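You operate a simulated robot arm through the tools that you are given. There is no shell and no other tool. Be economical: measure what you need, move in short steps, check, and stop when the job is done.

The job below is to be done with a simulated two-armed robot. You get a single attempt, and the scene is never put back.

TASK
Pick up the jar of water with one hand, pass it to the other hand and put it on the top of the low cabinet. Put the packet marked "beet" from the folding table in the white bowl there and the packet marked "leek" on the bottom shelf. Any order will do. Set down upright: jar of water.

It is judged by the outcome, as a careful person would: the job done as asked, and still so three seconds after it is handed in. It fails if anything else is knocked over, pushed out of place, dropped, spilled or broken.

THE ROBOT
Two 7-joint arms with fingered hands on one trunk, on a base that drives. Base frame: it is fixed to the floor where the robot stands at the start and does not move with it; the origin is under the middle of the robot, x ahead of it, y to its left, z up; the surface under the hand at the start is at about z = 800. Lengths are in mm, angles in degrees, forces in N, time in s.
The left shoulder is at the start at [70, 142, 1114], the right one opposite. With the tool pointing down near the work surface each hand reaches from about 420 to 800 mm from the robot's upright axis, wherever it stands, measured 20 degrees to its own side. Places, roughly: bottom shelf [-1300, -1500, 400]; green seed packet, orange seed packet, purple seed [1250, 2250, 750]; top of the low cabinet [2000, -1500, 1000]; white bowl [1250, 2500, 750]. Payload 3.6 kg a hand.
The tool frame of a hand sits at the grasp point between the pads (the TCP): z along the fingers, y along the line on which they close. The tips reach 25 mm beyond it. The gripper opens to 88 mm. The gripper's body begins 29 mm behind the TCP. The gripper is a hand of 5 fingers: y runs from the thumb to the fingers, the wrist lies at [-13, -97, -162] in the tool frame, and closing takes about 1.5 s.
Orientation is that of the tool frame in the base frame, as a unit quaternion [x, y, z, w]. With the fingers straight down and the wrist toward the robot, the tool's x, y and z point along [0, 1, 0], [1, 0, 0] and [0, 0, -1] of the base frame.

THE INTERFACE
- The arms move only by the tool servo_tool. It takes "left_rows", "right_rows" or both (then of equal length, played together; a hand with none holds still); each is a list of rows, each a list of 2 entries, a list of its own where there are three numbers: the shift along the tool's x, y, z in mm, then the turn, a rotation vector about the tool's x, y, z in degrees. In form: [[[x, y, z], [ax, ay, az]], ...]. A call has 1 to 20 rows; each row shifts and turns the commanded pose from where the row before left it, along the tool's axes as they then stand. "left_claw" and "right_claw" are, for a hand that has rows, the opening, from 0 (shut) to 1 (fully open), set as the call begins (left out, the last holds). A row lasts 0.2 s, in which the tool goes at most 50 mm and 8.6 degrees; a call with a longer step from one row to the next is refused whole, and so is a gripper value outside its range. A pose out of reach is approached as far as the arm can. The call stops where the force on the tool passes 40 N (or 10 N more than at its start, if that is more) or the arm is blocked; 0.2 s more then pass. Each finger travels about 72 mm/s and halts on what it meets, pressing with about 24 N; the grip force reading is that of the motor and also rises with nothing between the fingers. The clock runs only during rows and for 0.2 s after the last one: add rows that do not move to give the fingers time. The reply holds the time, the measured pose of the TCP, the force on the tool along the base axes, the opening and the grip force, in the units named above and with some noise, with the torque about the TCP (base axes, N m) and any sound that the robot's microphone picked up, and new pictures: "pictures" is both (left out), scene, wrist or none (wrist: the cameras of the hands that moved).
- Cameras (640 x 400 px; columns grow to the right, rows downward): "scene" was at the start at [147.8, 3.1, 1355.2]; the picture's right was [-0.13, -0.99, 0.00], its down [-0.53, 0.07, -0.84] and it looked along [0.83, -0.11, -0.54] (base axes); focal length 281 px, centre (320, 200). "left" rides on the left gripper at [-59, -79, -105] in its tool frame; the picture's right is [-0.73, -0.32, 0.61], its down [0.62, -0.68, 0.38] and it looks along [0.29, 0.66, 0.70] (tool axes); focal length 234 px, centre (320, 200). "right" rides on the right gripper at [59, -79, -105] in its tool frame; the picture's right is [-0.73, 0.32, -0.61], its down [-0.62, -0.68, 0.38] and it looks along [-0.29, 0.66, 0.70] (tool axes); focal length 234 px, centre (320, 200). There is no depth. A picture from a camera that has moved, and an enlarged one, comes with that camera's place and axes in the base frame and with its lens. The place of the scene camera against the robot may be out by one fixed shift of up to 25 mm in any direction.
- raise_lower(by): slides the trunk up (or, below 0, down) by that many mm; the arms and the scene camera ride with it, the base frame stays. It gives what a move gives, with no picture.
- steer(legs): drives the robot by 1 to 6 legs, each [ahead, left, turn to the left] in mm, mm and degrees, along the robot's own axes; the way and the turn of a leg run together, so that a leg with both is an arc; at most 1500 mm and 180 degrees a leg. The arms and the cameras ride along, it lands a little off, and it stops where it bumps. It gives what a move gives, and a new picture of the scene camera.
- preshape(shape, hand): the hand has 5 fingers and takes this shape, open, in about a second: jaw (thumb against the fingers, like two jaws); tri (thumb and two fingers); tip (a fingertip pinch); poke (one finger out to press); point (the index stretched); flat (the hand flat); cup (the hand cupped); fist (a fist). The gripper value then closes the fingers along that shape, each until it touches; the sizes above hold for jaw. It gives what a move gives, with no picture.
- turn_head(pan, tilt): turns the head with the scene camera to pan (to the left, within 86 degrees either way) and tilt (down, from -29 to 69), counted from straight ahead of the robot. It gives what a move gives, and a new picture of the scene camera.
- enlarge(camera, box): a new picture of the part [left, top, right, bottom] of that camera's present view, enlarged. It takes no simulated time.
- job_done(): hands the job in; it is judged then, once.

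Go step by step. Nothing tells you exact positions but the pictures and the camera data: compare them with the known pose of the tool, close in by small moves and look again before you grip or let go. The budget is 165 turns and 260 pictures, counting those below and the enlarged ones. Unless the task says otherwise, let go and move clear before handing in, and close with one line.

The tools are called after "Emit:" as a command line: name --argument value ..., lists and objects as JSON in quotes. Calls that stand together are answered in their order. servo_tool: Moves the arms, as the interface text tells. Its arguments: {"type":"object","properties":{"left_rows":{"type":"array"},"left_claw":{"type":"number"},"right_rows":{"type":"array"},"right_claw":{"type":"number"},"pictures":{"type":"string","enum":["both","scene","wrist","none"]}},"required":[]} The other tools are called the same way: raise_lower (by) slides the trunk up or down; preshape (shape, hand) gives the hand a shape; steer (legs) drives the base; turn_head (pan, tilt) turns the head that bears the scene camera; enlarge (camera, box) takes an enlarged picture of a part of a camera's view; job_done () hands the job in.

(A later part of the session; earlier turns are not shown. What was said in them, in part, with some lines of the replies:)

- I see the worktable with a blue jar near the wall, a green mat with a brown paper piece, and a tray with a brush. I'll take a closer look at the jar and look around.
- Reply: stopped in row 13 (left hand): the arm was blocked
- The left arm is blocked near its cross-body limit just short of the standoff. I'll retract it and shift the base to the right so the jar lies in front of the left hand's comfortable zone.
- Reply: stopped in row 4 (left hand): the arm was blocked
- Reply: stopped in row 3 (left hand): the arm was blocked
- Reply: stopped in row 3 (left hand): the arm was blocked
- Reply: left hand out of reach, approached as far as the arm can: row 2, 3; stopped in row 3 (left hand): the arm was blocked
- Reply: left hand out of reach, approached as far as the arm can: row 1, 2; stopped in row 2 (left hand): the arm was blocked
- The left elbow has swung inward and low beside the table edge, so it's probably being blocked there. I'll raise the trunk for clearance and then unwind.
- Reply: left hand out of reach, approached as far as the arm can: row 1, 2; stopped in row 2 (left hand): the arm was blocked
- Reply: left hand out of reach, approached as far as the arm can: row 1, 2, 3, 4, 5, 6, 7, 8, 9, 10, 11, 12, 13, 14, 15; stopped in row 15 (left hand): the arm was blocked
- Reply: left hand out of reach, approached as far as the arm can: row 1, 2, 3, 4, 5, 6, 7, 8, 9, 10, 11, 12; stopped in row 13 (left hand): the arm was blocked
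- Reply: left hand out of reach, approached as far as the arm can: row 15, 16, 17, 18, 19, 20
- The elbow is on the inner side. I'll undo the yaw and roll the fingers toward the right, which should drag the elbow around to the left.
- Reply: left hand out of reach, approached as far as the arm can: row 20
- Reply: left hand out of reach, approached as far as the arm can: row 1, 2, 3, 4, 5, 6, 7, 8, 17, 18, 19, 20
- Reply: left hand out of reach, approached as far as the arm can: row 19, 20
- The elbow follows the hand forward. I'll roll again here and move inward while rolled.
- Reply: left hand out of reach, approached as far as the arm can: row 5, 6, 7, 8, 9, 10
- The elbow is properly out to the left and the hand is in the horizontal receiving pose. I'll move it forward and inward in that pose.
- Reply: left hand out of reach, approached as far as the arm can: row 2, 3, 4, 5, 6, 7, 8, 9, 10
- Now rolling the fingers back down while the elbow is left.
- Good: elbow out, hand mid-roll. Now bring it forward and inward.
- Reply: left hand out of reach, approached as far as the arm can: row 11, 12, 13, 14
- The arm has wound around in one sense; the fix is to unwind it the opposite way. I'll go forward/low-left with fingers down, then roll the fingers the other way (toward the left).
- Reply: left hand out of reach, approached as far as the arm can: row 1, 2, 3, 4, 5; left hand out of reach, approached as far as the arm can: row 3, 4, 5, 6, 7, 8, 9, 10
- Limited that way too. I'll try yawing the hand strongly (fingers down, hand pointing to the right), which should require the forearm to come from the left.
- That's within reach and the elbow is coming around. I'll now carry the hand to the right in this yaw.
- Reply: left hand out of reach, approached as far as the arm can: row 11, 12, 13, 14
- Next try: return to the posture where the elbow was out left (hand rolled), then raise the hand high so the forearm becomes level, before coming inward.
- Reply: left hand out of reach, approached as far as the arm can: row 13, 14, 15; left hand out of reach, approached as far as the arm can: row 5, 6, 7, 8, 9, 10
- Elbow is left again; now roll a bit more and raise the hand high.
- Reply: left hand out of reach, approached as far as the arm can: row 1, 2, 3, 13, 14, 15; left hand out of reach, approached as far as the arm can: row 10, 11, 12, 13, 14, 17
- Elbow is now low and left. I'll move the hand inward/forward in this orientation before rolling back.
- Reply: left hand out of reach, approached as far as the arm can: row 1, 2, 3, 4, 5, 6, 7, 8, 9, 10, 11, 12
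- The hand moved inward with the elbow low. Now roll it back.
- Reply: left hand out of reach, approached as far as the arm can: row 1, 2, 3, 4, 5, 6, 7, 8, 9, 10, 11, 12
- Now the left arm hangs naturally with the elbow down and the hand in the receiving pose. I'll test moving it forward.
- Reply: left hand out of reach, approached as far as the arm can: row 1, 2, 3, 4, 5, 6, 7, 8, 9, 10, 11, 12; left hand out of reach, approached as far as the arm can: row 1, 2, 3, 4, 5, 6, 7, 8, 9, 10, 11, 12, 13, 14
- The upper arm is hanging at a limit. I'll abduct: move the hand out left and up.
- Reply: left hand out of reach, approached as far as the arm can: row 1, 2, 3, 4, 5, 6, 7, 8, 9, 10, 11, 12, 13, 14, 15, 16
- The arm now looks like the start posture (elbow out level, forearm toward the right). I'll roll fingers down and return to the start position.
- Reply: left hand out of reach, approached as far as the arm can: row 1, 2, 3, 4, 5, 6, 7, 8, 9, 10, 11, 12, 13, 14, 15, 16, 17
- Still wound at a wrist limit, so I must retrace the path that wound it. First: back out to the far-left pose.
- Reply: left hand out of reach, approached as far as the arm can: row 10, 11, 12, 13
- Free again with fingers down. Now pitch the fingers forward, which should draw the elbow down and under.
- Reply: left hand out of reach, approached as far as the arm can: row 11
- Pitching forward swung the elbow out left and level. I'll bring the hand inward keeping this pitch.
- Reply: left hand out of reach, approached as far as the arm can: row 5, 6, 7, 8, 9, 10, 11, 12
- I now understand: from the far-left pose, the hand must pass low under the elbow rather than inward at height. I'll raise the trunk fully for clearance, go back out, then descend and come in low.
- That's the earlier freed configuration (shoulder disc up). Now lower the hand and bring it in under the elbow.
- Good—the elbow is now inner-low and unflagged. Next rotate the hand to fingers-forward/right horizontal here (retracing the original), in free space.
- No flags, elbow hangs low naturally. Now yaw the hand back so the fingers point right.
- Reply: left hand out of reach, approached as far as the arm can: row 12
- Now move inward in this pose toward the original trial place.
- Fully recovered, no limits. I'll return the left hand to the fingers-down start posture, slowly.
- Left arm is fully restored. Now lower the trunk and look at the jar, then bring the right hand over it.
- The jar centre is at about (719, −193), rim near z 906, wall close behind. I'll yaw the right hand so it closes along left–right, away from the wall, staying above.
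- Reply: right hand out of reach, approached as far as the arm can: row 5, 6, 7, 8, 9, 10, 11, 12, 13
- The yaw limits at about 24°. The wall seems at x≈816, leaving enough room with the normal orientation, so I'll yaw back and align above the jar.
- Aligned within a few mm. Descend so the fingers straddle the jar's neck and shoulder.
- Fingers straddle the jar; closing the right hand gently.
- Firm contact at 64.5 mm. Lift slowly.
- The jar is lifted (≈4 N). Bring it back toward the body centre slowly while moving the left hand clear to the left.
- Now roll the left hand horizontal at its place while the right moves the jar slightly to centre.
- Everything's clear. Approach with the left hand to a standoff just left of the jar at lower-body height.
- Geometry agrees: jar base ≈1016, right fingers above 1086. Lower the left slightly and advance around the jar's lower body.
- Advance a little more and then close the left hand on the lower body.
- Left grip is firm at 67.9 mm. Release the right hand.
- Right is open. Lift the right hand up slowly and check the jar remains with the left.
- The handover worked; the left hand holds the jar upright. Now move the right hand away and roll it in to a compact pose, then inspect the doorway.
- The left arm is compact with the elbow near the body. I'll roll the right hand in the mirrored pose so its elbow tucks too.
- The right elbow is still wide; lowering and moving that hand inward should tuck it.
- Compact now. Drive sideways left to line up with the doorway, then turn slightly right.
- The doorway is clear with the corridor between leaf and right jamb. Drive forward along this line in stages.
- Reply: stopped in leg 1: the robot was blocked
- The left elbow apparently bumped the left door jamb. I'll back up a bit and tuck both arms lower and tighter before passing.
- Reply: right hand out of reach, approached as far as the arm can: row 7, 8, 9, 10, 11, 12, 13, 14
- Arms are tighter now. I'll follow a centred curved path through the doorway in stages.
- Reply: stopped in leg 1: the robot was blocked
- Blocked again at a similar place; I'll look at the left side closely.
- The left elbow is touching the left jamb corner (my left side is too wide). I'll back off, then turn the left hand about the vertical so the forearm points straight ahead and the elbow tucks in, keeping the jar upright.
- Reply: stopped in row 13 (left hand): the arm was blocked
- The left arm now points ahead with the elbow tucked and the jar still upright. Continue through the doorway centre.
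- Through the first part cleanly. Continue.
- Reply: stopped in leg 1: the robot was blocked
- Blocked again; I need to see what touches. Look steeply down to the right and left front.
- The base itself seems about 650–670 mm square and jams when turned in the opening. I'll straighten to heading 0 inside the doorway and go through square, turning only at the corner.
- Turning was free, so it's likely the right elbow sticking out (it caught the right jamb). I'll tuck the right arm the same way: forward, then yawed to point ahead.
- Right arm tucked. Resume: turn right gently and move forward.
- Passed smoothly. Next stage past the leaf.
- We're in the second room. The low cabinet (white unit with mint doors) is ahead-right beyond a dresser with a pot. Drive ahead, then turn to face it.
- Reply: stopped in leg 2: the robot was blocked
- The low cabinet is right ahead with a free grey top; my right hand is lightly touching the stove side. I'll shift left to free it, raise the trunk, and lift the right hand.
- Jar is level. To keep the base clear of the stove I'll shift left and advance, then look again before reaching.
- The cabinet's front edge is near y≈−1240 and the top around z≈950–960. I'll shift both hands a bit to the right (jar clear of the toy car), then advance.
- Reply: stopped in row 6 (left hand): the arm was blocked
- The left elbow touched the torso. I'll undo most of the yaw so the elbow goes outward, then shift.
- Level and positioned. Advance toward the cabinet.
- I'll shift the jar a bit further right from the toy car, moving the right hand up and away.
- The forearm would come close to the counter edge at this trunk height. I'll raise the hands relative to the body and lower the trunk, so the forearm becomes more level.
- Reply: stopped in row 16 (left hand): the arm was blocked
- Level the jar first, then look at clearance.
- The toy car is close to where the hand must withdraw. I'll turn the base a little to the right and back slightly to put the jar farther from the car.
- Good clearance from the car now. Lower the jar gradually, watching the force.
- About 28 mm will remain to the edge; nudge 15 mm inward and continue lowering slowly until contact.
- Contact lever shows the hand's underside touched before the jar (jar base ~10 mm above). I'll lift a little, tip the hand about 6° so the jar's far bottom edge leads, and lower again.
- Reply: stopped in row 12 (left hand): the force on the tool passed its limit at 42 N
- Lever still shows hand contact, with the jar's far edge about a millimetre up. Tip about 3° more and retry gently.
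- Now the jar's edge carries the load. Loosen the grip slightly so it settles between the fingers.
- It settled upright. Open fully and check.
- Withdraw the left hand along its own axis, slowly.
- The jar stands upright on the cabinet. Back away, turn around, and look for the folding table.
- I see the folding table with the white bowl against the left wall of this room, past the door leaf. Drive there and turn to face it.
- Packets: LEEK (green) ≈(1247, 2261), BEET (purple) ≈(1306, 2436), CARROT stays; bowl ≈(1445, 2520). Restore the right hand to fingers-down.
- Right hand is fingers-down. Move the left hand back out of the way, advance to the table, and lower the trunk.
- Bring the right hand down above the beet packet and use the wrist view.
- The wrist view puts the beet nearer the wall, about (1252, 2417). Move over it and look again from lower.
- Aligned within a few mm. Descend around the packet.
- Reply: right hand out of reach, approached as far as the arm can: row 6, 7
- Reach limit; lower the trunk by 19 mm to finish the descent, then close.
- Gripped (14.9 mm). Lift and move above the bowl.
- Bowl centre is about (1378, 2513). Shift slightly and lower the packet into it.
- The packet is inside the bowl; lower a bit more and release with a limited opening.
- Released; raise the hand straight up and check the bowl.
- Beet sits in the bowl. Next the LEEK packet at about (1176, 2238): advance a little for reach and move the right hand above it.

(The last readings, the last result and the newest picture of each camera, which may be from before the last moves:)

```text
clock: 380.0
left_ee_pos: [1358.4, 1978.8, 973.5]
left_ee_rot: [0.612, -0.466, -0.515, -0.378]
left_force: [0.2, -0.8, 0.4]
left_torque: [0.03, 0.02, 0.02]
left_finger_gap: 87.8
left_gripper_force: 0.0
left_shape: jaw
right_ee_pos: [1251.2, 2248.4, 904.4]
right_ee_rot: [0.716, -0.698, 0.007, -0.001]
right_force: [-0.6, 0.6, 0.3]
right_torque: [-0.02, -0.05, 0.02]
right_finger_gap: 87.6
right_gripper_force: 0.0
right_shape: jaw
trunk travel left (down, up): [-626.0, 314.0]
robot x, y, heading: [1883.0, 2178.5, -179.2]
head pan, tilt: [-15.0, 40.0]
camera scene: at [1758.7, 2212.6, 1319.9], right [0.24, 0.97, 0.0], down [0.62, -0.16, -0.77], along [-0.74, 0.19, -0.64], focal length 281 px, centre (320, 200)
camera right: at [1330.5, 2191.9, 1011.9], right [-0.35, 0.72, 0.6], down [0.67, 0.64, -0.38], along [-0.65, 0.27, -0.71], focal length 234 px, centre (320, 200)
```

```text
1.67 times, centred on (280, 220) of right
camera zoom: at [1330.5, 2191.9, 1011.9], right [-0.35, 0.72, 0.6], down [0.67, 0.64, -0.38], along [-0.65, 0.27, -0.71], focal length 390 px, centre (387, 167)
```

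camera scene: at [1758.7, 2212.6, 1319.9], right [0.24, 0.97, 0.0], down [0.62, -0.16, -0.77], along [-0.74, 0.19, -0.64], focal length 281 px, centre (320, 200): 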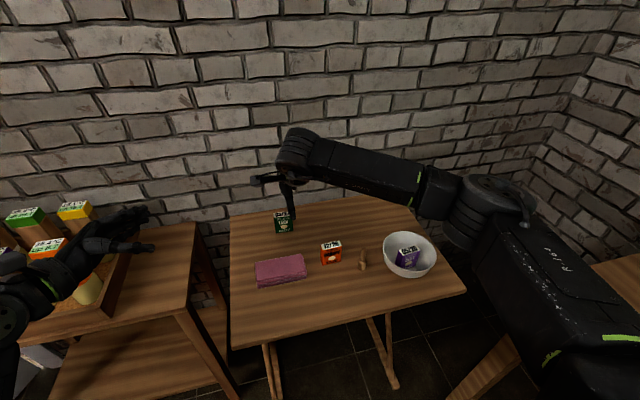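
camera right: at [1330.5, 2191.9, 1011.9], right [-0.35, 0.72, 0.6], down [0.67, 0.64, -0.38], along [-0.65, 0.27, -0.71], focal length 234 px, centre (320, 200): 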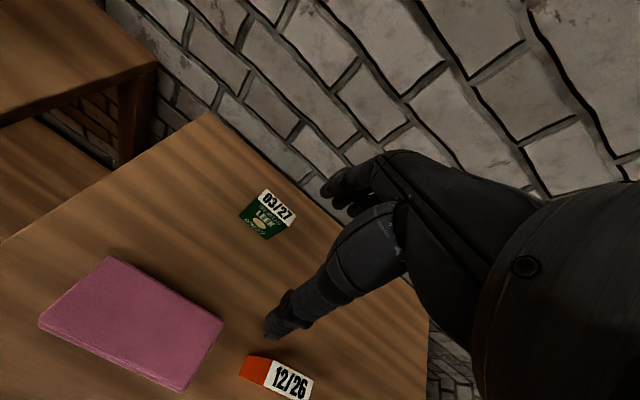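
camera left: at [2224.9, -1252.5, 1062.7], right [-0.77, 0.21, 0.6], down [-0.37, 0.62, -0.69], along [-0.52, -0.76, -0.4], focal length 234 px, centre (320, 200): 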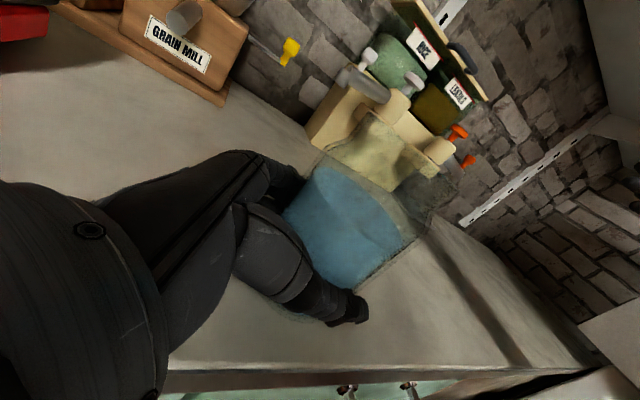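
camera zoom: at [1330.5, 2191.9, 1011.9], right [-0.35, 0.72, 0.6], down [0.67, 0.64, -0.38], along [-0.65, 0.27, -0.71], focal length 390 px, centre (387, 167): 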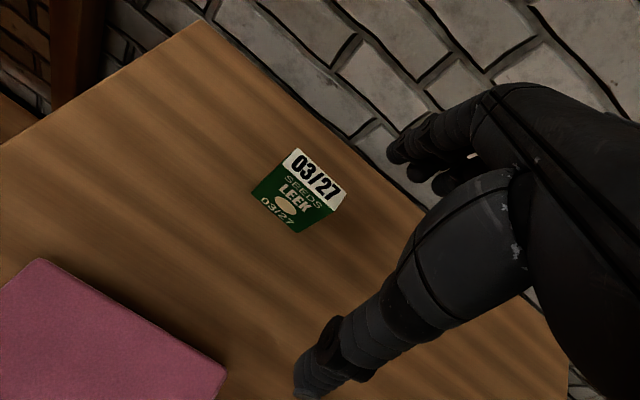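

Leek's top is at (1175, 2236), square to the hand. Move over it and descend partly.

Emit:
servo_tool --right_rows '[[[2, 12, 4], [0, 0, 0]], [[2, 13, 8], [0, 0, 0]], [[2, 13, 12], [0, 0, 0]], [[2, 13, 12], [0, 0, 0]], [[2, 13, 12], [0, 0, 0]], [[2, 12, 12], [0, 0, 0]], [[0, 0, 0], [0, 0, 0]]]' --pictures "wrist"

Emit:
enlarge --camera "right" --box '[140, 100, 420, 340]'

```text
clock: 381.6
left_ee_pos: [1358.0, 1978.4, 972.2]
left_ee_rot: [0.612, -0.465, -0.515, -0.378]
left_force: [0.0, -0.4, -0.7]
left_torque: [0.0, -0.01, 0.0]
left_finger_gap: 87.8
left_gripper_force: 0.0
left_shape: jaw
right_ee_pos: [1177.3, 2233.5, 844.9]
right_ee_rot: [0.716, -0.698, 0.007, -0.002]
right_force: [-0.5, -0.7, -0.9]
right_torque: [-0.02, -0.01, -0.01]
right_finger_gap: 87.8
right_gripper_force: 0.1
right_shape: jaw
trunk travel left (down, up): [-626.0, 314.0]
robot x, y, heading: [1885.6, 2175.8, -179.1]
head pan, tilt: [-15.0, 40.0]
camera right: at [1255.2, 2177.1, 951.1], right [-0.35, 0.72, 0.6], down [0.67, 0.64, -0.38], along [-0.65, 0.27, -0.71], focal length 234 px, centre (320, 200)
```

right: 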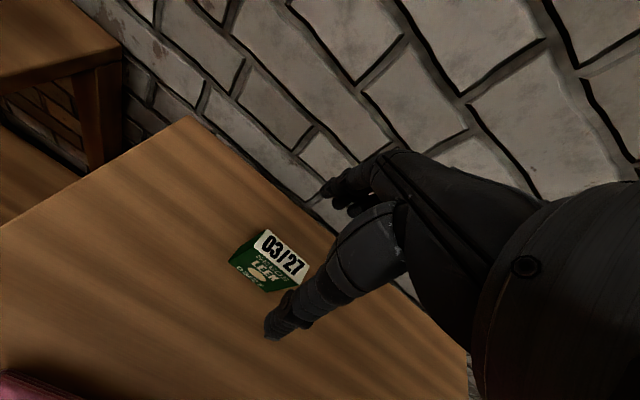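

```text
1.67 times, centred on (280, 220) of right
camera zoom: at [1255.2, 2177.1, 951.1], right [-0.35, 0.72, 0.6], down [0.67, 0.64, -0.38], along [-0.65, 0.27, -0.71], focal length 390 px, centre (387, 167)
```

zoom: 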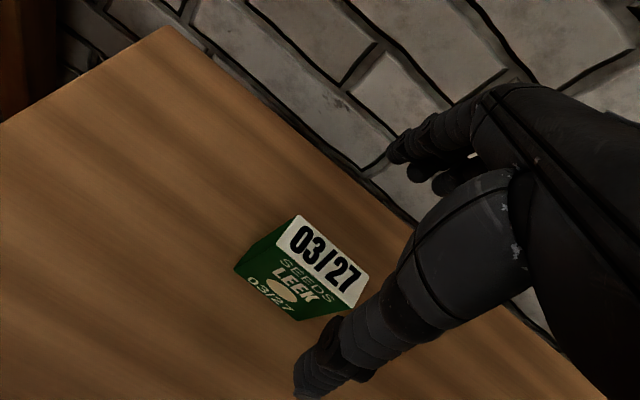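

Aligned. Descend.

Emit:
servo_tool --right_rows '[[[-1, 2, 8], [0, 0, 0]], [[-1, 2, 12], [0, 0, 0]], [[0, 0, 12], [0, 0, 0]], [[0, 0, 12], [0, 0, 0]], [[0, 0, 12], [0, 0, 0]], [[0, 0, 12], [0, 0, 0]], [[0, 0, 9], [0, 0, 0]], [[0, 0, 0], [0, 0, 0]]]' --pictures "wrist"

```text
clock: 383.4
left_ee_pos: [1357.6, 1977.7, 971.8]
left_ee_rot: [0.613, -0.464, -0.515, -0.379]
left_force: [0.0, -0.3, -0.7]
left_torque: [0.01, 0.01, 0.0]
left_finger_gap: 88.1
left_gripper_force: 0.1
left_shape: jaw
right_ee_pos: [1173.6, 2233.8, 766.8]
right_ee_rot: [0.716, -0.698, 0.007, -0.003]
right_force: [0.3, 0.1, -0.3]
right_torque: [0.03, -0.02, -0.01]
right_finger_gap: 87.9
right_gripper_force: 0.2
right_shape: jaw
trunk travel left (down, up): [-626.0, 314.0]
robot x, y, heading: [1883.9, 2176.0, -179.5]
head pan, tilt: [-15.0, 40.0]
camera right: at [1252.4, 2177.1, 872.8], right [-0.35, 0.72, 0.6], down [0.67, 0.64, -0.38], along [-0.65, 0.27, -0.71], focal length 234 px, centre (320, 200)
```

right: 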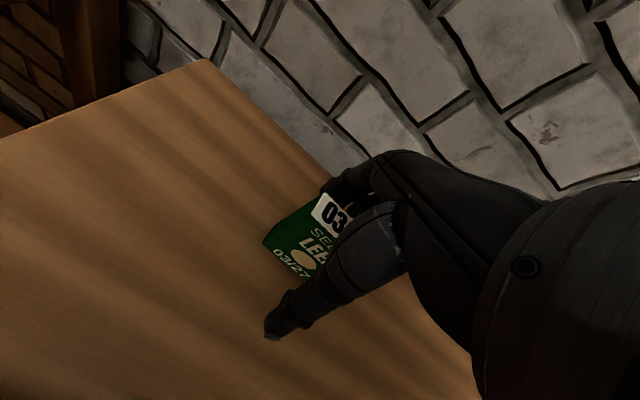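

Close on the leek packet and lift.

Emit:
servo_tool --right_rows '[[[0, 0, 0], [0, 0, 0]], [[0, 0, 0], [0, 0, 0]], [[0, 0, 0], [0, 0, 0]], [[0, 0, 0], [0, 0, 0]], [[0, 0, 0], [0, 0, 0]], [[0, 0, 0], [0, 0, 0]], [[0, 0, 0], [0, 0, 0]], [[0, 0, 0], [0, 0, 0]]]' --right_claw 0 --pictures "none"

Emit:
servo_tool --right_rows '[[[0, 0, -8], [0, 0, 0]], [[0, 0, -14], [0, 0, 0]], [[0, 0, -20], [0, 0, 0]], [[0, 0, -25], [0, 0, 0]], [[0, 0, -25], [0, 0, 0]], [[0, 0, -25], [0, 0, 0]], [[0, 0, -25], [0, 0, 0]], [[0, -10, -25], [0, 0, 0]], [[0, -20, -20], [0, 0, 0]], [[0, -25, -15], [0, 0, 0]], [[0, -25, -10], [0, 0, 0]], [[0, -25, 0], [0, 0, 0]], [[0, -25, 0], [0, 0, 0]], [[0, -25, 0], [0, 0, 0]], [[0, 0, 0], [0, 0, 0]]]' --pictures "both"

```text
clock: 385.2
left_ee_pos: [1358.5, 1979.2, 972.1]
left_ee_rot: [0.613, -0.465, -0.515, -0.379]
left_force: [0.9, 0.1, 0.0]
left_torque: [0.04, -0.02, -0.01]
left_finger_gap: 88.0
left_gripper_force: 0.1
left_shape: jaw
right_ee_pos: [1173.1, 2234.7, 765.6]
right_ee_rot: [0.716, -0.699, 0.007, -0.001]
right_force: [0.2, -0.9, -1.0]
right_torque: [-0.02, 0.0, -0.01]
right_finger_gap: 15.1
right_gripper_force: 23.6
right_shape: jaw
trunk travel left (down, up): [-626.0, 314.0]
robot x, y, heading: [1878.8, 2176.6, -179.3]
head pan, tilt: [-15.0, 40.0]
```

```text
clock: 388.4
left_ee_pos: [1357.9, 1977.5, 971.2]
left_ee_rot: [0.613, -0.465, -0.515, -0.379]
left_force: [0.0, -0.3, -0.1]
left_torque: [-0.02, 0.02, -0.01]
left_finger_gap: 88.0
left_gripper_force: 0.1
left_shape: jaw
right_ee_pos: [1323.6, 2240.4, 980.0]
right_ee_rot: [0.716, -0.698, 0.007, -0.002]
right_force: [-0.7, -0.1, -0.4]
right_torque: [0.0, 0.03, 0.05]
right_finger_gap: 15.2
right_gripper_force: 24.2
right_shape: jaw
trunk travel left (down, up): [-626.0, 314.0]
robot x, y, heading: [1881.8, 2176.3, -179.4]
head pan, tilt: [-15.0, 40.0]
camera scene: at [1758.2, 2212.1, 1319.9], right [0.24, 0.97, 0.0], down [0.62, -0.16, -0.77], along [-0.74, 0.19, -0.64], focal length 281 px, centre (320, 200)
camera right: at [1403.7, 2184.2, 1087.6], right [-0.35, 0.72, 0.6], down [0.67, 0.64, -0.38], along [-0.65, 0.27, -0.71], focal length 234 px, centre (320, 200)
```

scene: 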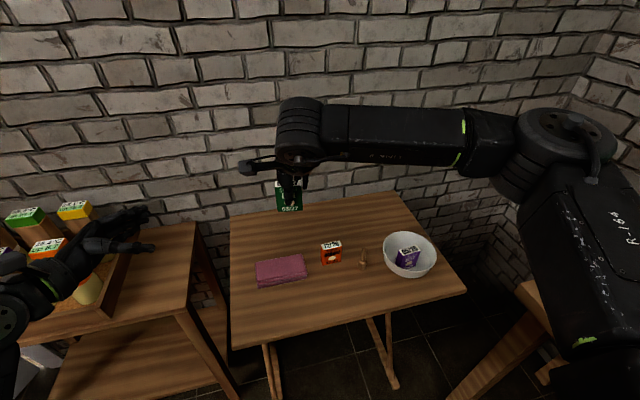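
right: 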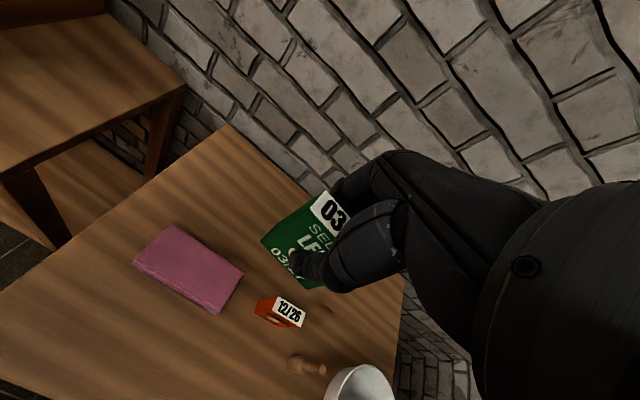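

Leek is held. Back away from the table and fold both arms into the compact driving posture used before.

Emit:
steer --legs '[[-450, 0, 0]]'

Emit:
servo_tool --right_rows '[[[-15, 0, 0], [0, 0, 0]], [[-15, 0, 0], [0, 0, 0]], [[-15, 0, 0], [0, 0, 0]], [[-15, 0, 0], [0, 0, 0]], [[-15, 0, 0], [0, 0, 0]], [[0, 0, 0], [0, 6, 0]], [[0, 0, 0], [0, 6, 0]], [[0, 0, 0], [0, 6, 0]], [[0, 0, 0], [0, 6, 0]], [[0, 0, 0], [0, 6, 0]], [[0, 0, 0], [0, 6, 0]], [[0, 0, 0], [0, 6, 0]], [[0, 0, 0], [0, 6, 0]], [[0, 0, 0], [0, 6, 0]], [[0, 0, 0], [0, 6, 0]], [[0, 0, 0], [0, 6, 0]], [[0, 0, 0], [0, 6, 0]], [[0, 0, 0], [0, 6, 0]], [[0, 0, 0], [0, 6, 0]]]' --left_rows '[[[7.7, 1.7, 9], [0, 0, 0]], [[7.7, 1.7, 9], [0, 0, 0]], [[7.7, 1.7, 9], [0, 0, 0]], [[7.7, 1.7, 9], [0, 0, 0]], [[7.7, 1.7, 9], [0, 0, 0]], [[7.7, 1.7, 9], [0, 0, 0]], [[7.7, 1.7, 9], [0, 0, 0]], [[7.7, 1.7, 9], [0, 0, 0]], [[7.7, 1.7, 9], [0, 0, 0]], [[7.7, 1.7, 9], [0, 0, 0]], [[7.7, 1.7, 9], [0, 0, 0]], [[7.7, 1.7, 9], [0, 0, 0]], [[0, 0, 0], [-4, 0, 0]], [[0, 0, 0], [-4, 0, 0]], [[0, 0, 0], [-4, 0, 0]], [[0, 0, 0], [-4, 0, 0]], [[0, 0, 0], [-4, 0, 0]], [[0, 0, 0], [-4, 0, 0]], [[0, 0, 0], [-4, 0, 0]]]' --pictures "none"

Emit:
servo_tool --right_rows '[[[-10, 4, 0], [0, 0, 0]], [[-10, 4, 0], [0, 0, 0]], [[-10, 4, 0], [0, 0, 0]], [[-10, 4, 0], [0, 0, 0]], [[-10, 4, 0], [0, 0, 0]], [[-10, 4, 0], [0, 0, 0]], [[-10, 4, 0], [0, 0, 0]], [[-10, 4, 0], [0, 0, 0]], [[-10, 4, 0], [0, 0, 0]], [[0, 0, 0], [-4, 0, 0]], [[0, 0, 0], [-4, 0, 0]], [[0, 0, 0], [-4, 0, 0]], [[0, 0, 0], [-4, 0, 0]], [[0, 0, 0], [-4, 0, 0]], [[0, 0, 0], [-4, 0, 0]], [[0, 0, 0], [-4, 0, 0]], [[0, 0, 0], [-4, 0, 0]], [[0, 0, 0], [-4, 0, 0]], [[0, 0, 0], [-4, 0, 0]], [[0, 0, 0], [0, 0, 0]]]' --pictures "scene"

```text
clock: 391.1
left_ee_pos: [1805.3, 1984.9, 971.5]
left_ee_rot: [0.612, -0.465, -0.515, -0.379]
left_force: [-0.4, 0.5, -0.6]
left_torque: [0.05, 0.0, 0.0]
left_finger_gap: 87.5
left_gripper_force: 0.1
left_shape: jaw
right_ee_pos: [1773.5, 2247.8, 980.9]
right_ee_rot: [0.716, -0.698, 0.007, -0.002]
right_force: [0.3, -0.1, -0.4]
right_torque: [-0.04, 0.01, 0.02]
right_finger_gap: 15.1
right_gripper_force: 24.0
right_shape: jaw
trunk travel left (down, up): [-626.0, 314.0]
robot x, y, heading: [2328.1, 2185.3, -179.2]
head pan, tilt: [-15.0, 40.0]
camera scene: at [2206.8, 2218.8, 1320.0], right [0.24, 0.97, 0.0], down [0.62, -0.16, -0.77], along [-0.74, 0.19, -0.64], focal length 281 px, centre (320, 200)
```

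scene: 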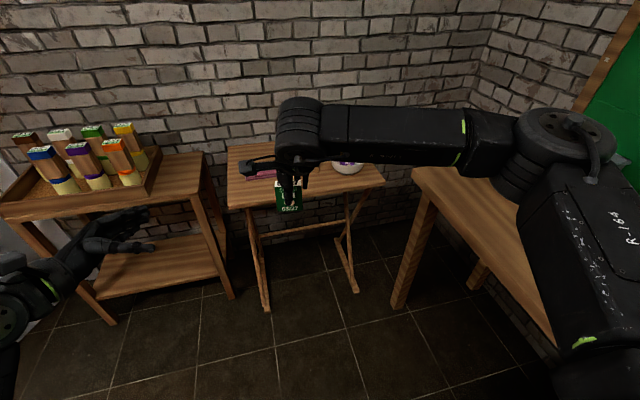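

```text
clock: 395.1
left_ee_pos: [1761.1, 2064.3, 862.2]
left_ee_rot: [0.686, -0.326, -0.612, -0.219]
left_force: [0.0, -0.5, 0.4]
left_torque: [0.0, -0.02, 0.0]
left_finger_gap: 87.9
left_gripper_force: 0.1
left_shape: jaw
right_ee_pos: [1771.4, 2325.2, 978.6]
right_ee_rot: [0.526, -0.52, 0.485, 0.467]
right_force: [-0.4, 0.2, -0.3]
right_torque: [-0.03, 0.04, -0.02]
right_finger_gap: 15.3
right_gripper_force: 24.5
right_shape: jaw
trunk travel left (down, up): [-626.0, 314.0]
robot x, y, heading: [2328.4, 2183.3, -179.4]
head pan, tilt: [-15.0, 40.0]
```

```text
clock: 399.3
left_ee_pos: [1760.1, 2064.0, 862.4]
left_ee_rot: [0.686, -0.327, -0.612, -0.22]
left_force: [-0.9, -0.1, -0.5]
left_torque: [-0.01, 0.03, 0.0]
left_finger_gap: 87.9
left_gripper_force: 0.1
left_shape: jaw
right_ee_pos: [1736.0, 2330.5, 890.4]
right_ee_rot: [-0.353, 0.647, -0.296, -0.607]
right_force: [0.9, -0.5, 0.6]
right_torque: [0.01, -0.02, 0.02]
right_finger_gap: 15.2
right_gripper_force: 24.2
right_shape: jaw
right hand out of reach, approached as far as the arm can: row 15
trunk travel left (down, up): [-626.0, 314.0]
robot x, y, heading: [2329.8, 2183.8, -179.2]
head pan, tilt: [-15.0, 40.0]
camera scene: at [2206.5, 2219.3, 1319.9], right [0.24, 0.97, 0.0], down [0.62, -0.16, -0.77], along [-0.74, 0.19, -0.64], focal length 281 px, centre (320, 200)
```

scene: 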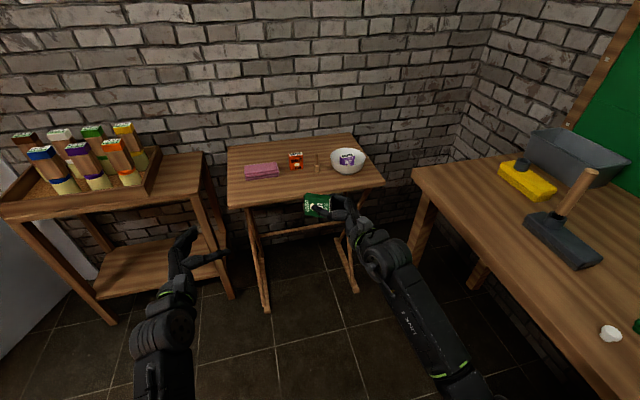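

Compact again. Drive in one go: turn to the door heading and translate around the leaf tip to line up with the corridor.

Emit:
steer --legs '[[0, 0, -34], [-660, 814, 0], [-660, 814, 0], [331, 316, 0]]'

Emit:
turn_head --pan 0 --tilt 25

```text
clock: 413.6
left_ee_pos: [1589.6, 234.1, 862.2]
left_ee_rot: [0.567, -0.506, -0.525, -0.383]
left_force: [-0.2, -0.7, 0.4]
left_torque: [0.01, 0.01, 0.0]
left_finger_gap: 88.1
left_gripper_force: 0.0
left_shape: jaw
right_ee_pos: [1713.9, 471.8, 890.4]
right_ee_rot: [-0.157, 0.721, -0.112, -0.666]
right_force: [-0.3, 0.8, -0.8]
right_torque: [0.03, 0.0, 0.0]
right_finger_gap: 15.1
right_gripper_force: 23.9
right_shape: jaw
trunk travel left (down, up): [-626.0, 314.0]
robot x, y, heading: [2133.6, 27.0, 148.1]
head pan, tilt: [-15.0, 40.0]
camera scene: at [2042.2, 131.2, 1319.9], right [0.73, 0.68, 0.0], down [0.44, -0.47, -0.77], along [-0.52, 0.56, -0.64], focal length 281 px, centre (320, 200)
```

scene: 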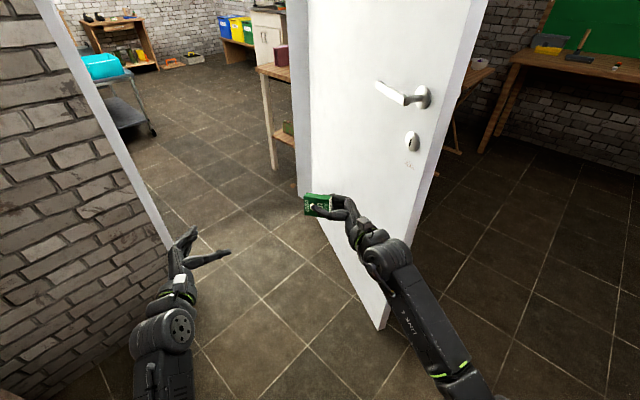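

```text
clock: 414.4
left_ee_pos: [1590.7, 234.8, 862.7]
left_ee_rot: [0.567, -0.506, -0.525, -0.383]
left_force: [-0.6, -0.4, 0.4]
left_torque: [0.03, 0.04, 0.0]
left_finger_gap: 87.8
left_gripper_force: 0.1
left_shape: jaw
right_ee_pos: [1713.3, 471.9, 890.5]
right_ee_rot: [-0.157, 0.721, -0.112, -0.665]
right_force: [-0.3, -0.8, -0.3]
right_torque: [0.0, 0.0, -0.04]
right_finger_gap: 15.2
right_gripper_force: 24.4
right_shape: jaw
trunk travel left (down, up): [-626.0, 314.0]
robot x, y, heading: [2133.7, 28.5, 147.7]
head pan, tilt: [0.0, 25.0]
camera scene: at [2022.8, 118.1, 1343.2], right [0.53, 0.85, 0.0], down [0.36, -0.22, -0.91], along [-0.77, 0.48, -0.42], focal length 281 px, centre (320, 200)
```

scene: 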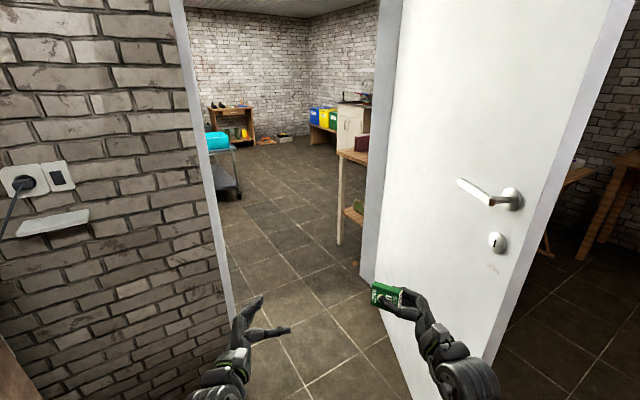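

Aligned with the corridor. Retrace the earlier successful path in reverse.

Emit:
steer --legs '[[1095, 30, -0.7], [261, 48, 5.3], [269, 28, 3.7], [395, -8, 0]]'

```text
clock: 425.1
left_ee_pos: [-263.7, 1049.9, 863.0]
left_ee_rot: [0.602, -0.462, -0.553, -0.343]
left_force: [-0.6, 0.5, -0.7]
left_torque: [0.03, 0.01, -0.01]
left_finger_gap: 87.9
left_gripper_force: 0.1
left_shape: jaw
right_ee_pos: [-177.2, 1302.2, 890.4]
right_ee_rot: [-0.212, 0.708, -0.163, -0.654]
right_force: [0.1, -0.3, -0.8]
right_torque: [0.03, 0.0, 0.01]
right_finger_gap: 15.2
right_gripper_force: 23.3
right_shape: jaw
trunk travel left (down, up): [-626.0, 314.0]
robot x, y, heading: [302.4, 929.3, 156.8]
head pan, tilt: [0.0, 25.0]
camera scene: at [183.9, 998.2, 1343.2], right [0.39, 0.92, 0.0], down [0.39, -0.17, -0.91], along [-0.83, 0.36, -0.42], focal length 281 px, centre (320, 200)
```

scene: 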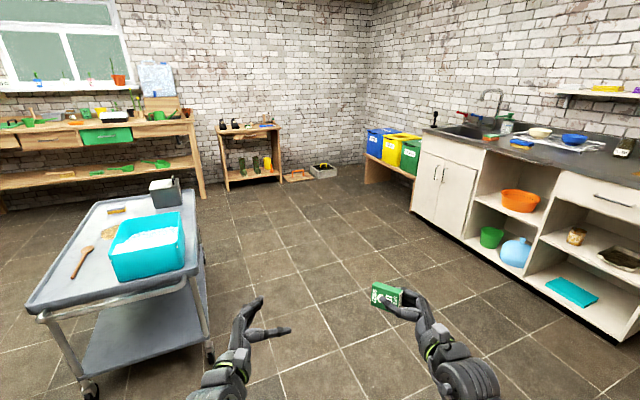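

Back in the first room. The bottom shelf runs along the wall to my left (y≈−1400), its near end empty. Turn toward it, move clear of the worktable, and approach.

Emit:
steer --legs '[[0, 0, 113], [0, -720, 0], [1250, 0, 0]]'

Emit:
turn_head --pan 0 --tilt 35

```text
clock: 439.5
left_ee_pos: [-415.4, -850.9, 862.1]
left_ee_rot: [0.726, 0.223, -0.6, 0.251]
left_force: [0.7, -0.5, -0.1]
left_torque: [-0.02, 0.0, -0.02]
left_finger_gap: 87.9
left_gripper_force: 0.1
left_shape: jaw
right_ee_pos: [-681.2, -852.6, 889.8]
right_ee_rot: [0.699, -0.238, 0.628, 0.247]
right_force: [0.9, 0.2, -0.1]
right_torque: [0.0, -0.01, -0.02]
right_finger_gap: 14.8
right_gripper_force: 24.2
right_shape: jaw
trunk travel left (down, up): [-626.0, 314.0]
robot x, y, heading: [-481.9, -273.6, -94.2]
head pan, tilt: [0.0, 25.0]
camera scene: at [-485.2, -399.9, 1343.2], right [-1.0, 0.07, 0.0], down [0.03, 0.42, -0.91], along [-0.07, -0.9, -0.42], focal length 281 px, centre (320, 200)
```

scene: 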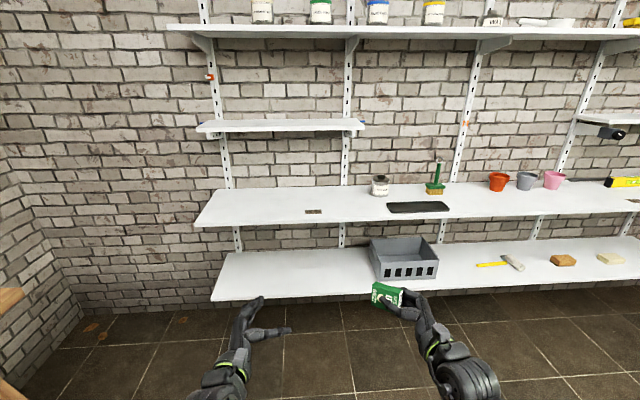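

```text
clock: 440.2
left_ee_pos: [-414.8, -851.9, 863.1]
left_ee_rot: [0.727, 0.223, -0.599, 0.251]
left_force: [0.5, 0.5, -0.7]
left_torque: [-0.01, 0.0, 0.01]
left_finger_gap: 87.7
left_gripper_force: 0.2
left_shape: jaw
right_ee_pos: [-682.1, -852.1, 889.8]
right_ee_rot: [0.698, -0.237, 0.628, 0.248]
right_force: [0.3, -0.8, 0.2]
right_torque: [-0.02, -0.03, 0.03]
right_finger_gap: 15.2
right_gripper_force: 23.8
right_shape: jaw
trunk travel left (down, up): [-626.0, 314.0]
robot x, y, heading: [-481.4, -273.2, -94.1]
head pan, tilt: [0.0, 35.0]
camera scene: at [-484.9, -395.6, 1327.5], right [-1.0, 0.07, 0.0], down [0.04, 0.57, -0.82], along [-0.06, -0.82, -0.57], focal length 281 px, centre (320, 200)
```

scene: 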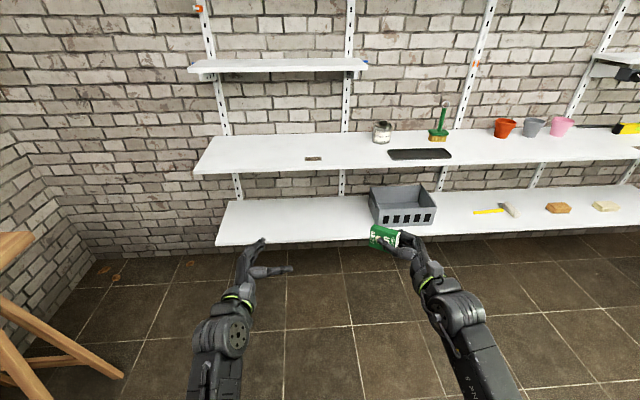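

The bottom shelf's left part is free. Lower the trunk so the hands fit between the shelves, then line up.

Emit:
raise_lower --by -380

Emit:
steer --legs '[[0, 110, 4], [380, 0, 0]]'

```text
clock: 443.9
left_ee_pos: [-414.7, -851.0, 483.1]
left_ee_rot: [0.726, 0.223, -0.6, 0.252]
left_force: [0.1, 0.9, -0.8]
left_torque: [0.02, 0.03, 0.0]
left_finger_gap: 87.9
left_gripper_force: 0.0
left_shape: jaw
right_ee_pos: [-681.3, -852.3, 512.0]
right_ee_rot: [0.698, -0.239, 0.628, 0.248]
right_force: [0.6, 0.3, -0.5]
right_torque: [0.01, 0.04, 0.03]
right_finger_gap: 14.9
right_gripper_force: 24.0
right_shape: jaw
trunk travel left (down, up): [-246.0, 694.0]
robot x, y, heading: [-482.6, -273.6, -94.2]
head pan, tilt: [0.0, 35.0]
```

```text
clock: 447.1
left_ee_pos: [-256.9, -1228.0, 482.2]
left_ee_rot: [0.716, 0.253, -0.589, 0.275]
left_force: [0.1, -0.1, 0.3]
left_torque: [0.02, 0.0, 0.01]
left_finger_gap: 87.7
left_gripper_force: 0.0
left_shape: jaw
right_ee_pos: [-522.2, -1250.2, 511.7]
right_ee_rot: [0.707, -0.211, 0.637, 0.223]
right_force: [0.4, -0.2, 0.6]
right_torque: [0.0, 0.0, 0.03]
right_finger_gap: 14.8
right_gripper_force: 23.7
right_shape: jaw
trunk travel left (down, up): [-246.0, 694.0]
robot x, y, heading: [-370.9, -659.5, -89.3]
head pan, tilt: [0.0, 35.0]
camera scene: at [-360.9, -780.4, 947.5], right [-1.0, -0.01, 0.0], down [0.0, 0.57, -0.82], along [0.01, -0.82, -0.57], focal length 281 px, centre (320, 200)
```

scene: 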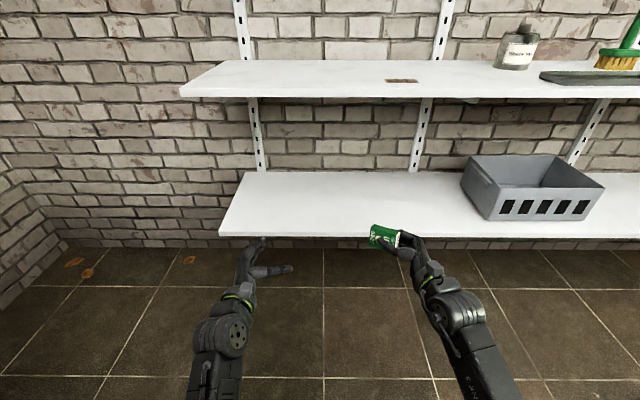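

Both hands are level with the gap. Advance over the bottom shelf.

Emit:
steer --legs '[[205, 0, 0]]'

Emit:
servo_tool --right_rows '[[[0, 0, 0], [0, -5, 0]], [[0, 0, 0], [0, -5, 0]], [[0, 0, 0], [0, -5, 0]], [[0, 0, 0], [0, -5, 0]], [[0, 0, 0], [0, -5, 0]], [[0, 0, 0], [0, -5, 0]], [[0, 0, 0], [0, -5, 0]], [[0, 0, 0], [0, 0, 0]]]' --pictures "both"

```text
clock: 448.7
left_ee_pos: [-253.3, -1421.1, 481.7]
left_ee_rot: [0.717, 0.252, -0.589, 0.275]
left_force: [1.4, 0.2, -0.8]
left_torque: [0.0, 0.01, 0.02]
left_finger_gap: 87.7
left_gripper_force: 0.0
left_shape: jaw
right_ee_pos: [-519.1, -1444.4, 510.9]
right_ee_rot: [0.707, -0.209, 0.638, 0.221]
right_force: [0.0, 0.2, -0.2]
right_torque: [0.04, 0.0, 0.02]
right_finger_gap: 14.9
right_gripper_force: 24.2
right_shape: jaw
trunk travel left (down, up): [-246.0, 694.0]
robot x, y, heading: [-369.0, -847.5, -89.4]
head pan, tilt: [0.0, 35.0]
camera scene: at [-359.1, -973.8, 947.5], right [-1.0, -0.01, 0.0], down [-0.01, 0.57, -0.82], along [0.01, -0.82, -0.57], focal length 281 px, centre (320, 200)
```

scene: 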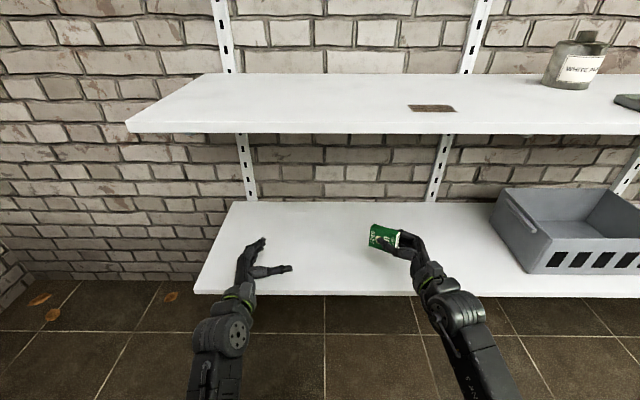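

```text
clock: 450.5
left_ee_pos: [-251.4, -1418.9, 483.4]
left_ee_rot: [0.715, 0.252, -0.59, 0.277]
left_force: [0.0, -0.1, 0.8]
left_torque: [-0.02, -0.04, -0.01]
left_finger_gap: 87.8
left_gripper_force: 0.0
left_shape: jaw
right_ee_pos: [-567.6, -1411.3, 451.9]
right_ee_rot: [0.865, -0.26, 0.399, 0.159]
right_force: [1.0, -0.7, 21.2]
right_torque: [-0.2, -0.09, 0.09]
right_finger_gap: 15.4
right_gripper_force: 24.3
right_shape: jaw
right hand out of reach, approached as far as the arm can: row 5, 6, 7
trunk travel left (down, up): [-246.0, 694.0]
robot x, y, heading: [-365.2, -852.1, -89.5]
head pan, tilt: [0.0, 35.0]
stopped in row 8 (right hand): the force on the tool passed its limit at 42 N (the readings are from after the stop); the commanded pose is now the measured one
camera scene: at [-358.1, -971.5, 948.0], right [-1.0, -0.01, 0.0], down [-0.01, 0.57, -0.82], along [0.01, -0.82, -0.57], focal length 281 px, centre (320, 200)
camera right: at [-553.3, -1315.3, 558.5], right [-0.95, 0.26, -0.16], down [0.29, 0.57, -0.77], along [-0.11, -0.78, -0.62], focal length 234 px, centre (320, 200)
```

scene: 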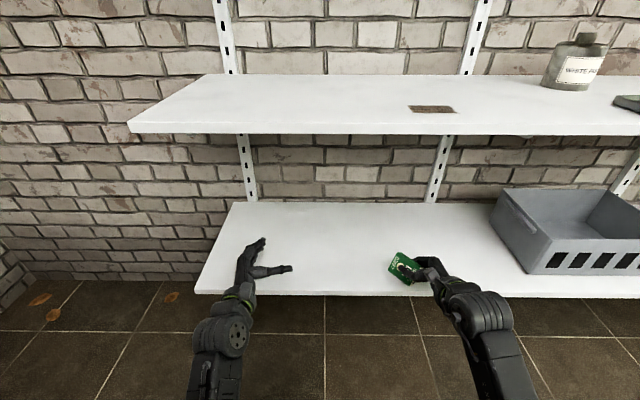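
right: 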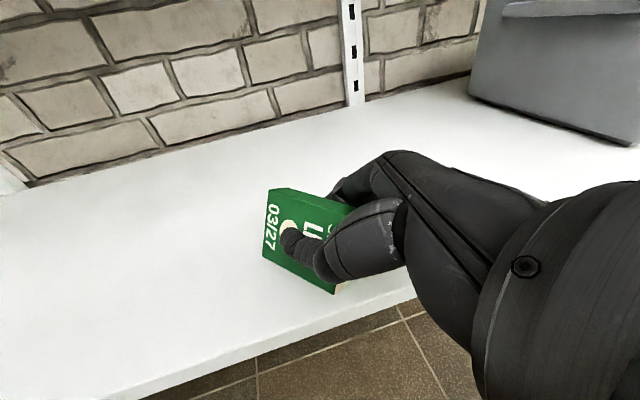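

The packet touched the shelf near its front edge. Raise slightly and go 70 mm deeper before releasing.

Emit:
raise_lower --by 14

Emit:
steer --legs '[[75, 0, 0]]'

Emit:
enlarge --camera "right" --box '[160, 100, 480, 400]'

```text
clock: 451.1
left_ee_pos: [-252.3, -1421.4, 496.3]
left_ee_rot: [0.717, 0.253, -0.588, 0.276]
left_force: [0.6, 0.4, 0.3]
left_torque: [-0.01, -0.01, 0.0]
left_finger_gap: 88.4
left_gripper_force: 0.0
left_shape: jaw
right_ee_pos: [-567.8, -1410.7, 459.1]
right_ee_rot: [0.866, -0.263, 0.398, 0.153]
right_force: [-0.2, 0.2, -1.2]
right_torque: [-0.01, -0.01, 0.01]
right_finger_gap: 15.2
right_gripper_force: 24.2
right_shape: jaw
trunk travel left (down, up): [-260.0, 680.0]
robot x, y, heading: [-367.2, -850.3, -89.5]
head pan, tilt: [0.0, 35.0]
```

```text
clock: 452.1
left_ee_pos: [-249.3, -1497.1, 495.5]
left_ee_rot: [0.716, 0.254, -0.588, 0.277]
left_force: [-1.3, 0.1, -0.5]
left_torque: [0.0, 0.02, 0.01]
left_finger_gap: 87.9
left_gripper_force: 0.0
left_shape: jaw
right_ee_pos: [-565.2, -1488.2, 460.1]
right_ee_rot: [0.866, -0.261, 0.399, 0.153]
right_force: [-0.6, -0.5, -0.6]
right_torque: [-0.01, 0.0, -0.03]
right_finger_gap: 15.4
right_gripper_force: 23.5
right_shape: jaw
trunk travel left (down, up): [-260.0, 680.0]
robot x, y, heading: [-370.7, -928.4, -89.1]
head pan, tilt: [0.0, 35.0]
camera scene: at [-357.6, -1051.5, 961.5], right [-1.0, -0.01, 0.0], down [-0.01, 0.57, -0.82], along [0.01, -0.82, -0.57], focal length 281 px, centre (320, 200)
```

scene: 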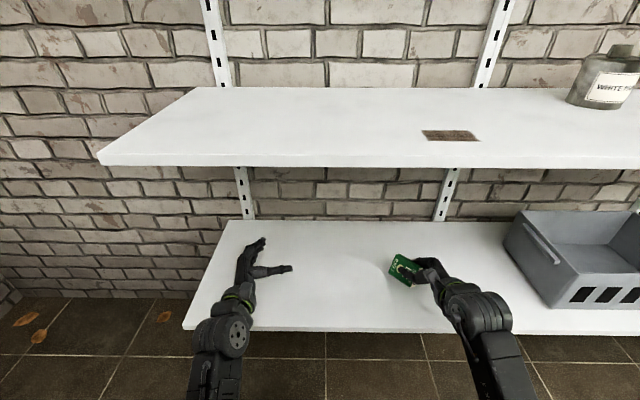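

```text
1.33 times, centred on (320, 250) of right
camera zoom: at [-551.7, -1394.8, 568.5], right [-0.95, 0.26, -0.15], down [0.28, 0.58, -0.76], along [-0.11, -0.77, -0.63], focal length 312 px, centre (320, 133)
```

zoom: 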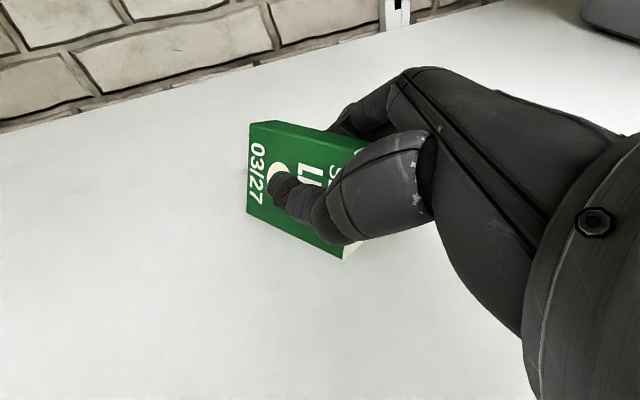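

Well inside the shelf. Lower gently to contact.

Emit:
servo_tool --right_rows '[[[-1.5, -0.1, 1.3], [0, 0, 0]], [[-1.5, -0.1, 1.3], [0, 0, 0]], [[-1.5, -0.1, 1.3], [0, 0, 0]], [[-1.5, -0.1, 1.3], [0, 0, 0]], [[-0.8, 0, 0.6], [0, 0, 0]], [[0, 0, 0], [0, 0, 0]]]' --pictures "none"

```text
clock: 453.6
left_ee_pos: [-249.2, -1496.5, 496.6]
left_ee_rot: [0.715, 0.254, -0.589, 0.278]
left_force: [-0.4, -0.3, -0.2]
left_torque: [0.02, 0.01, 0.02]
left_finger_gap: 88.1
left_gripper_force: 0.0
left_shape: jaw
right_ee_pos: [-565.8, -1489.8, 453.7]
right_ee_rot: [0.865, -0.261, 0.399, 0.155]
right_force: [-1.8, 0.1, 9.8]
right_torque: [-0.08, 0.06, 0.01]
right_finger_gap: 15.6
right_gripper_force: 24.3
right_shape: jaw
trunk travel left (down, up): [-260.0, 680.0]
robot x, y, heading: [-368.1, -930.0, -89.4]
head pan, tilt: [0.0, 35.0]
```

Contact at the packet. Release and look.

Emit:
servo_tool --right_rows '[[[0, 0, 0], [0, 0, 0]], [[0, 0, 0], [0, 0, 0]], [[0, 0, 0], [0, 0, 0]], [[0, 0, 0], [0, 0, 0]], [[0, 0, 0], [0, 0, 0]]]' --right_claw 0.6 --pictures "wrist"

```text
clock: 454.8
left_ee_pos: [-249.5, -1497.4, 496.1]
left_ee_rot: [0.715, 0.254, -0.589, 0.277]
left_force: [0.7, 0.3, -0.2]
left_torque: [0.0, -0.01, -0.01]
left_finger_gap: 87.8
left_gripper_force: 0.1
left_shape: jaw
right_ee_pos: [-564.6, -1489.1, 451.0]
right_ee_rot: [0.866, -0.261, 0.398, 0.154]
right_force: [1.3, -0.3, 4.2]
right_torque: [-0.1, 0.08, 0.0]
right_finger_gap: 52.3
right_gripper_force: 0.1
right_shape: jaw
trunk travel left (down, up): [-260.0, 680.0]
robot x, y, heading: [-366.7, -927.1, -89.2]
head pan, tilt: [0.0, 35.0]
camera right: at [-551.7, -1395.0, 559.8], right [-0.95, 0.26, -0.15], down [0.28, 0.58, -0.76], along [-0.11, -0.77, -0.63], focal length 234 px, centre (320, 200)
```

right: 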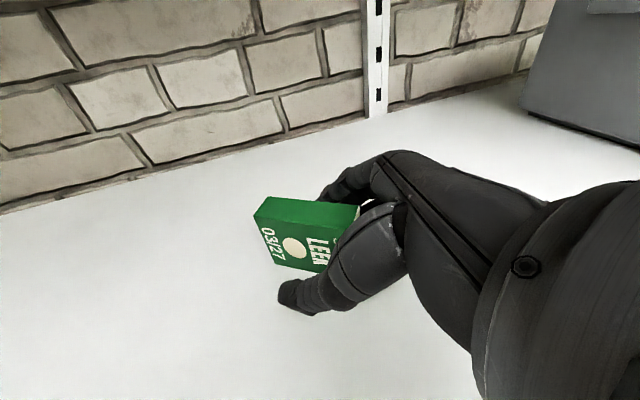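

Packet rests on the shelf. Withdraw the hand along the finger axis.

Emit:
servo_tool --right_rows '[[[0, 0, -4], [0, 0, 0]], [[0, 0, -6], [0, 0, 0]], [[0, 0, -8], [0, 0, 0]], [[0, 0, -8], [0, 0, 0]], [[0, 0, -10], [0, 0, 0]], [[0, 0, -10], [0, 0, 0]], [[0, 0, -10], [0, 0, 0]], [[0, 0, -10], [0, 0, 0]], [[0, 0, -10], [0, 0, 0]], [[0, 0, 0], [0, 0, 0]]]' --pictures "both"

```text
clock: 456.9
left_ee_pos: [-249.9, -1497.9, 495.9]
left_ee_rot: [0.716, 0.253, -0.588, 0.277]
left_force: [0.2, -0.3, 0.0]
left_torque: [0.03, 0.01, 0.0]
left_finger_gap: 87.7
left_gripper_force: 0.0
left_shape: jaw
right_ee_pos: [-611.5, -1452.9, 500.3]
right_ee_rot: [0.866, -0.261, 0.398, 0.154]
right_force: [-0.7, -0.2, 0.5]
right_torque: [0.01, -0.01, 0.01]
right_finger_gap: 52.3
right_gripper_force: 0.0
right_shape: jaw
trunk travel left (down, up): [-260.0, 680.0]
robot x, y, heading: [-369.3, -926.2, -89.6]
head pan, tilt: [0.0, 35.0]
camera scene: at [-357.6, -1051.3, 961.5], right [-1.0, -0.01, 0.0], down [-0.01, 0.57, -0.82], along [0.01, -0.82, -0.57], focal length 281 px, centre (320, 200)
camera right: at [-597.3, -1358.5, 608.1], right [-0.95, 0.26, -0.15], down [0.28, 0.58, -0.76], along [-0.11, -0.77, -0.63], focal length 234 px, centre (320, 200)
```

scene: 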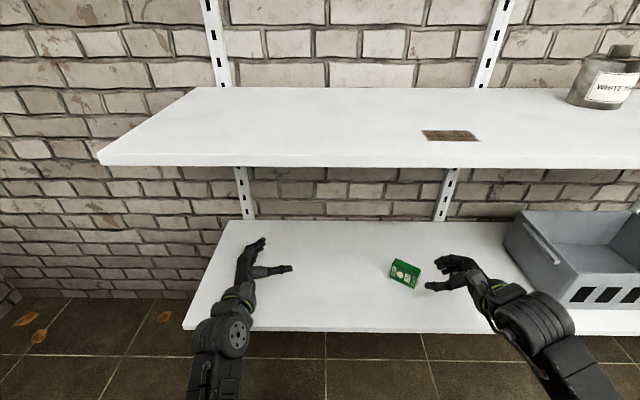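
right: 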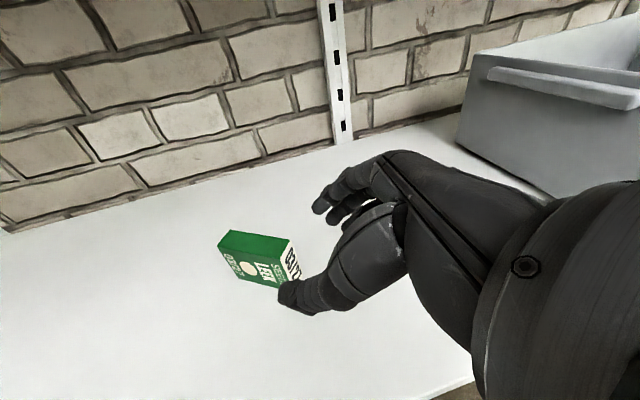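

The leek packet stands steady on the bottom shelf. Back the robot straight out and take a last look.

Emit:
steer --legs '[[-450, 0, 0]]'

Emit:
enlarge --camera "scene" --box '[240, 120, 560, 320]'

```text
clock: 459.7
left_ee_pos: [-251.5, -1037.9, 495.7]
left_ee_rot: [0.714, 0.259, -0.587, 0.281]
left_force: [-0.7, -0.4, -0.5]
left_torque: [-0.03, 0.0, 0.0]
left_finger_gap: 87.8
left_gripper_force: 0.0
left_shape: jaw
right_ee_pos: [-612.6, -998.0, 499.0]
right_ee_rot: [0.867, -0.255, 0.4, 0.152]
right_force: [0.6, 0.5, -0.1]
right_torque: [0.01, 0.02, 0.01]
right_finger_gap: 52.1
right_gripper_force: 0.1
right_shape: jaw
trunk travel left (down, up): [-260.0, 680.0]
robot x, y, heading: [-376.5, -467.4, -88.5]
head pan, tilt: [0.0, 35.0]
camera scene: at [-364.5, -593.1, 961.5], right [-1.0, -0.03, 0.0], down [-0.01, 0.57, -0.82], along [0.02, -0.82, -0.57], focal length 281 px, centre (320, 200)
```

scene: 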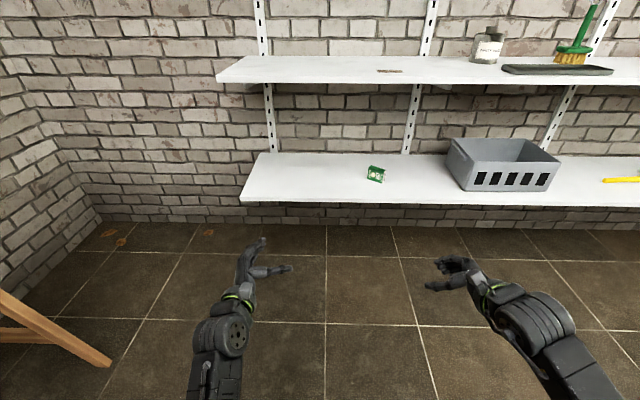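

```text
2.00 times, centred on (400, 220) of scene
camera zoom: at [-364.5, -593.1, 961.5], right [-1.0, -0.03, 0.0], down [-0.01, 0.57, -0.82], along [0.02, -0.82, -0.57], focal length 561 px, centre (160, 160)
```

zoom: 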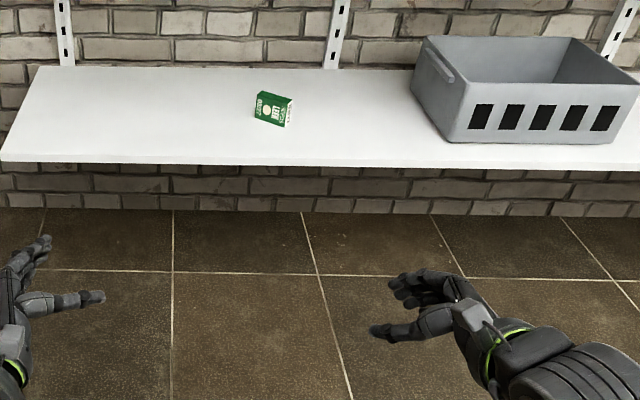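

The leek packet is on the bottom shelf, the beet packet was standing in the white bowl when I left it, and the jar was upright on the cabinet top when I backed away. Both hands are empty and clear, so I'm handing the job in.

Emit:
job_done

```text
The job is handed in.
```

The jar of water was passed from the right hand to the left and set upright on the low cabinet. The beet packet is in the white bowl and the leek packet is on the bottom shelf. On the way, an arm bumped the door frame while carrying the jar, and the right hand brushed the stove. I saw nothing knocked over or spilled.
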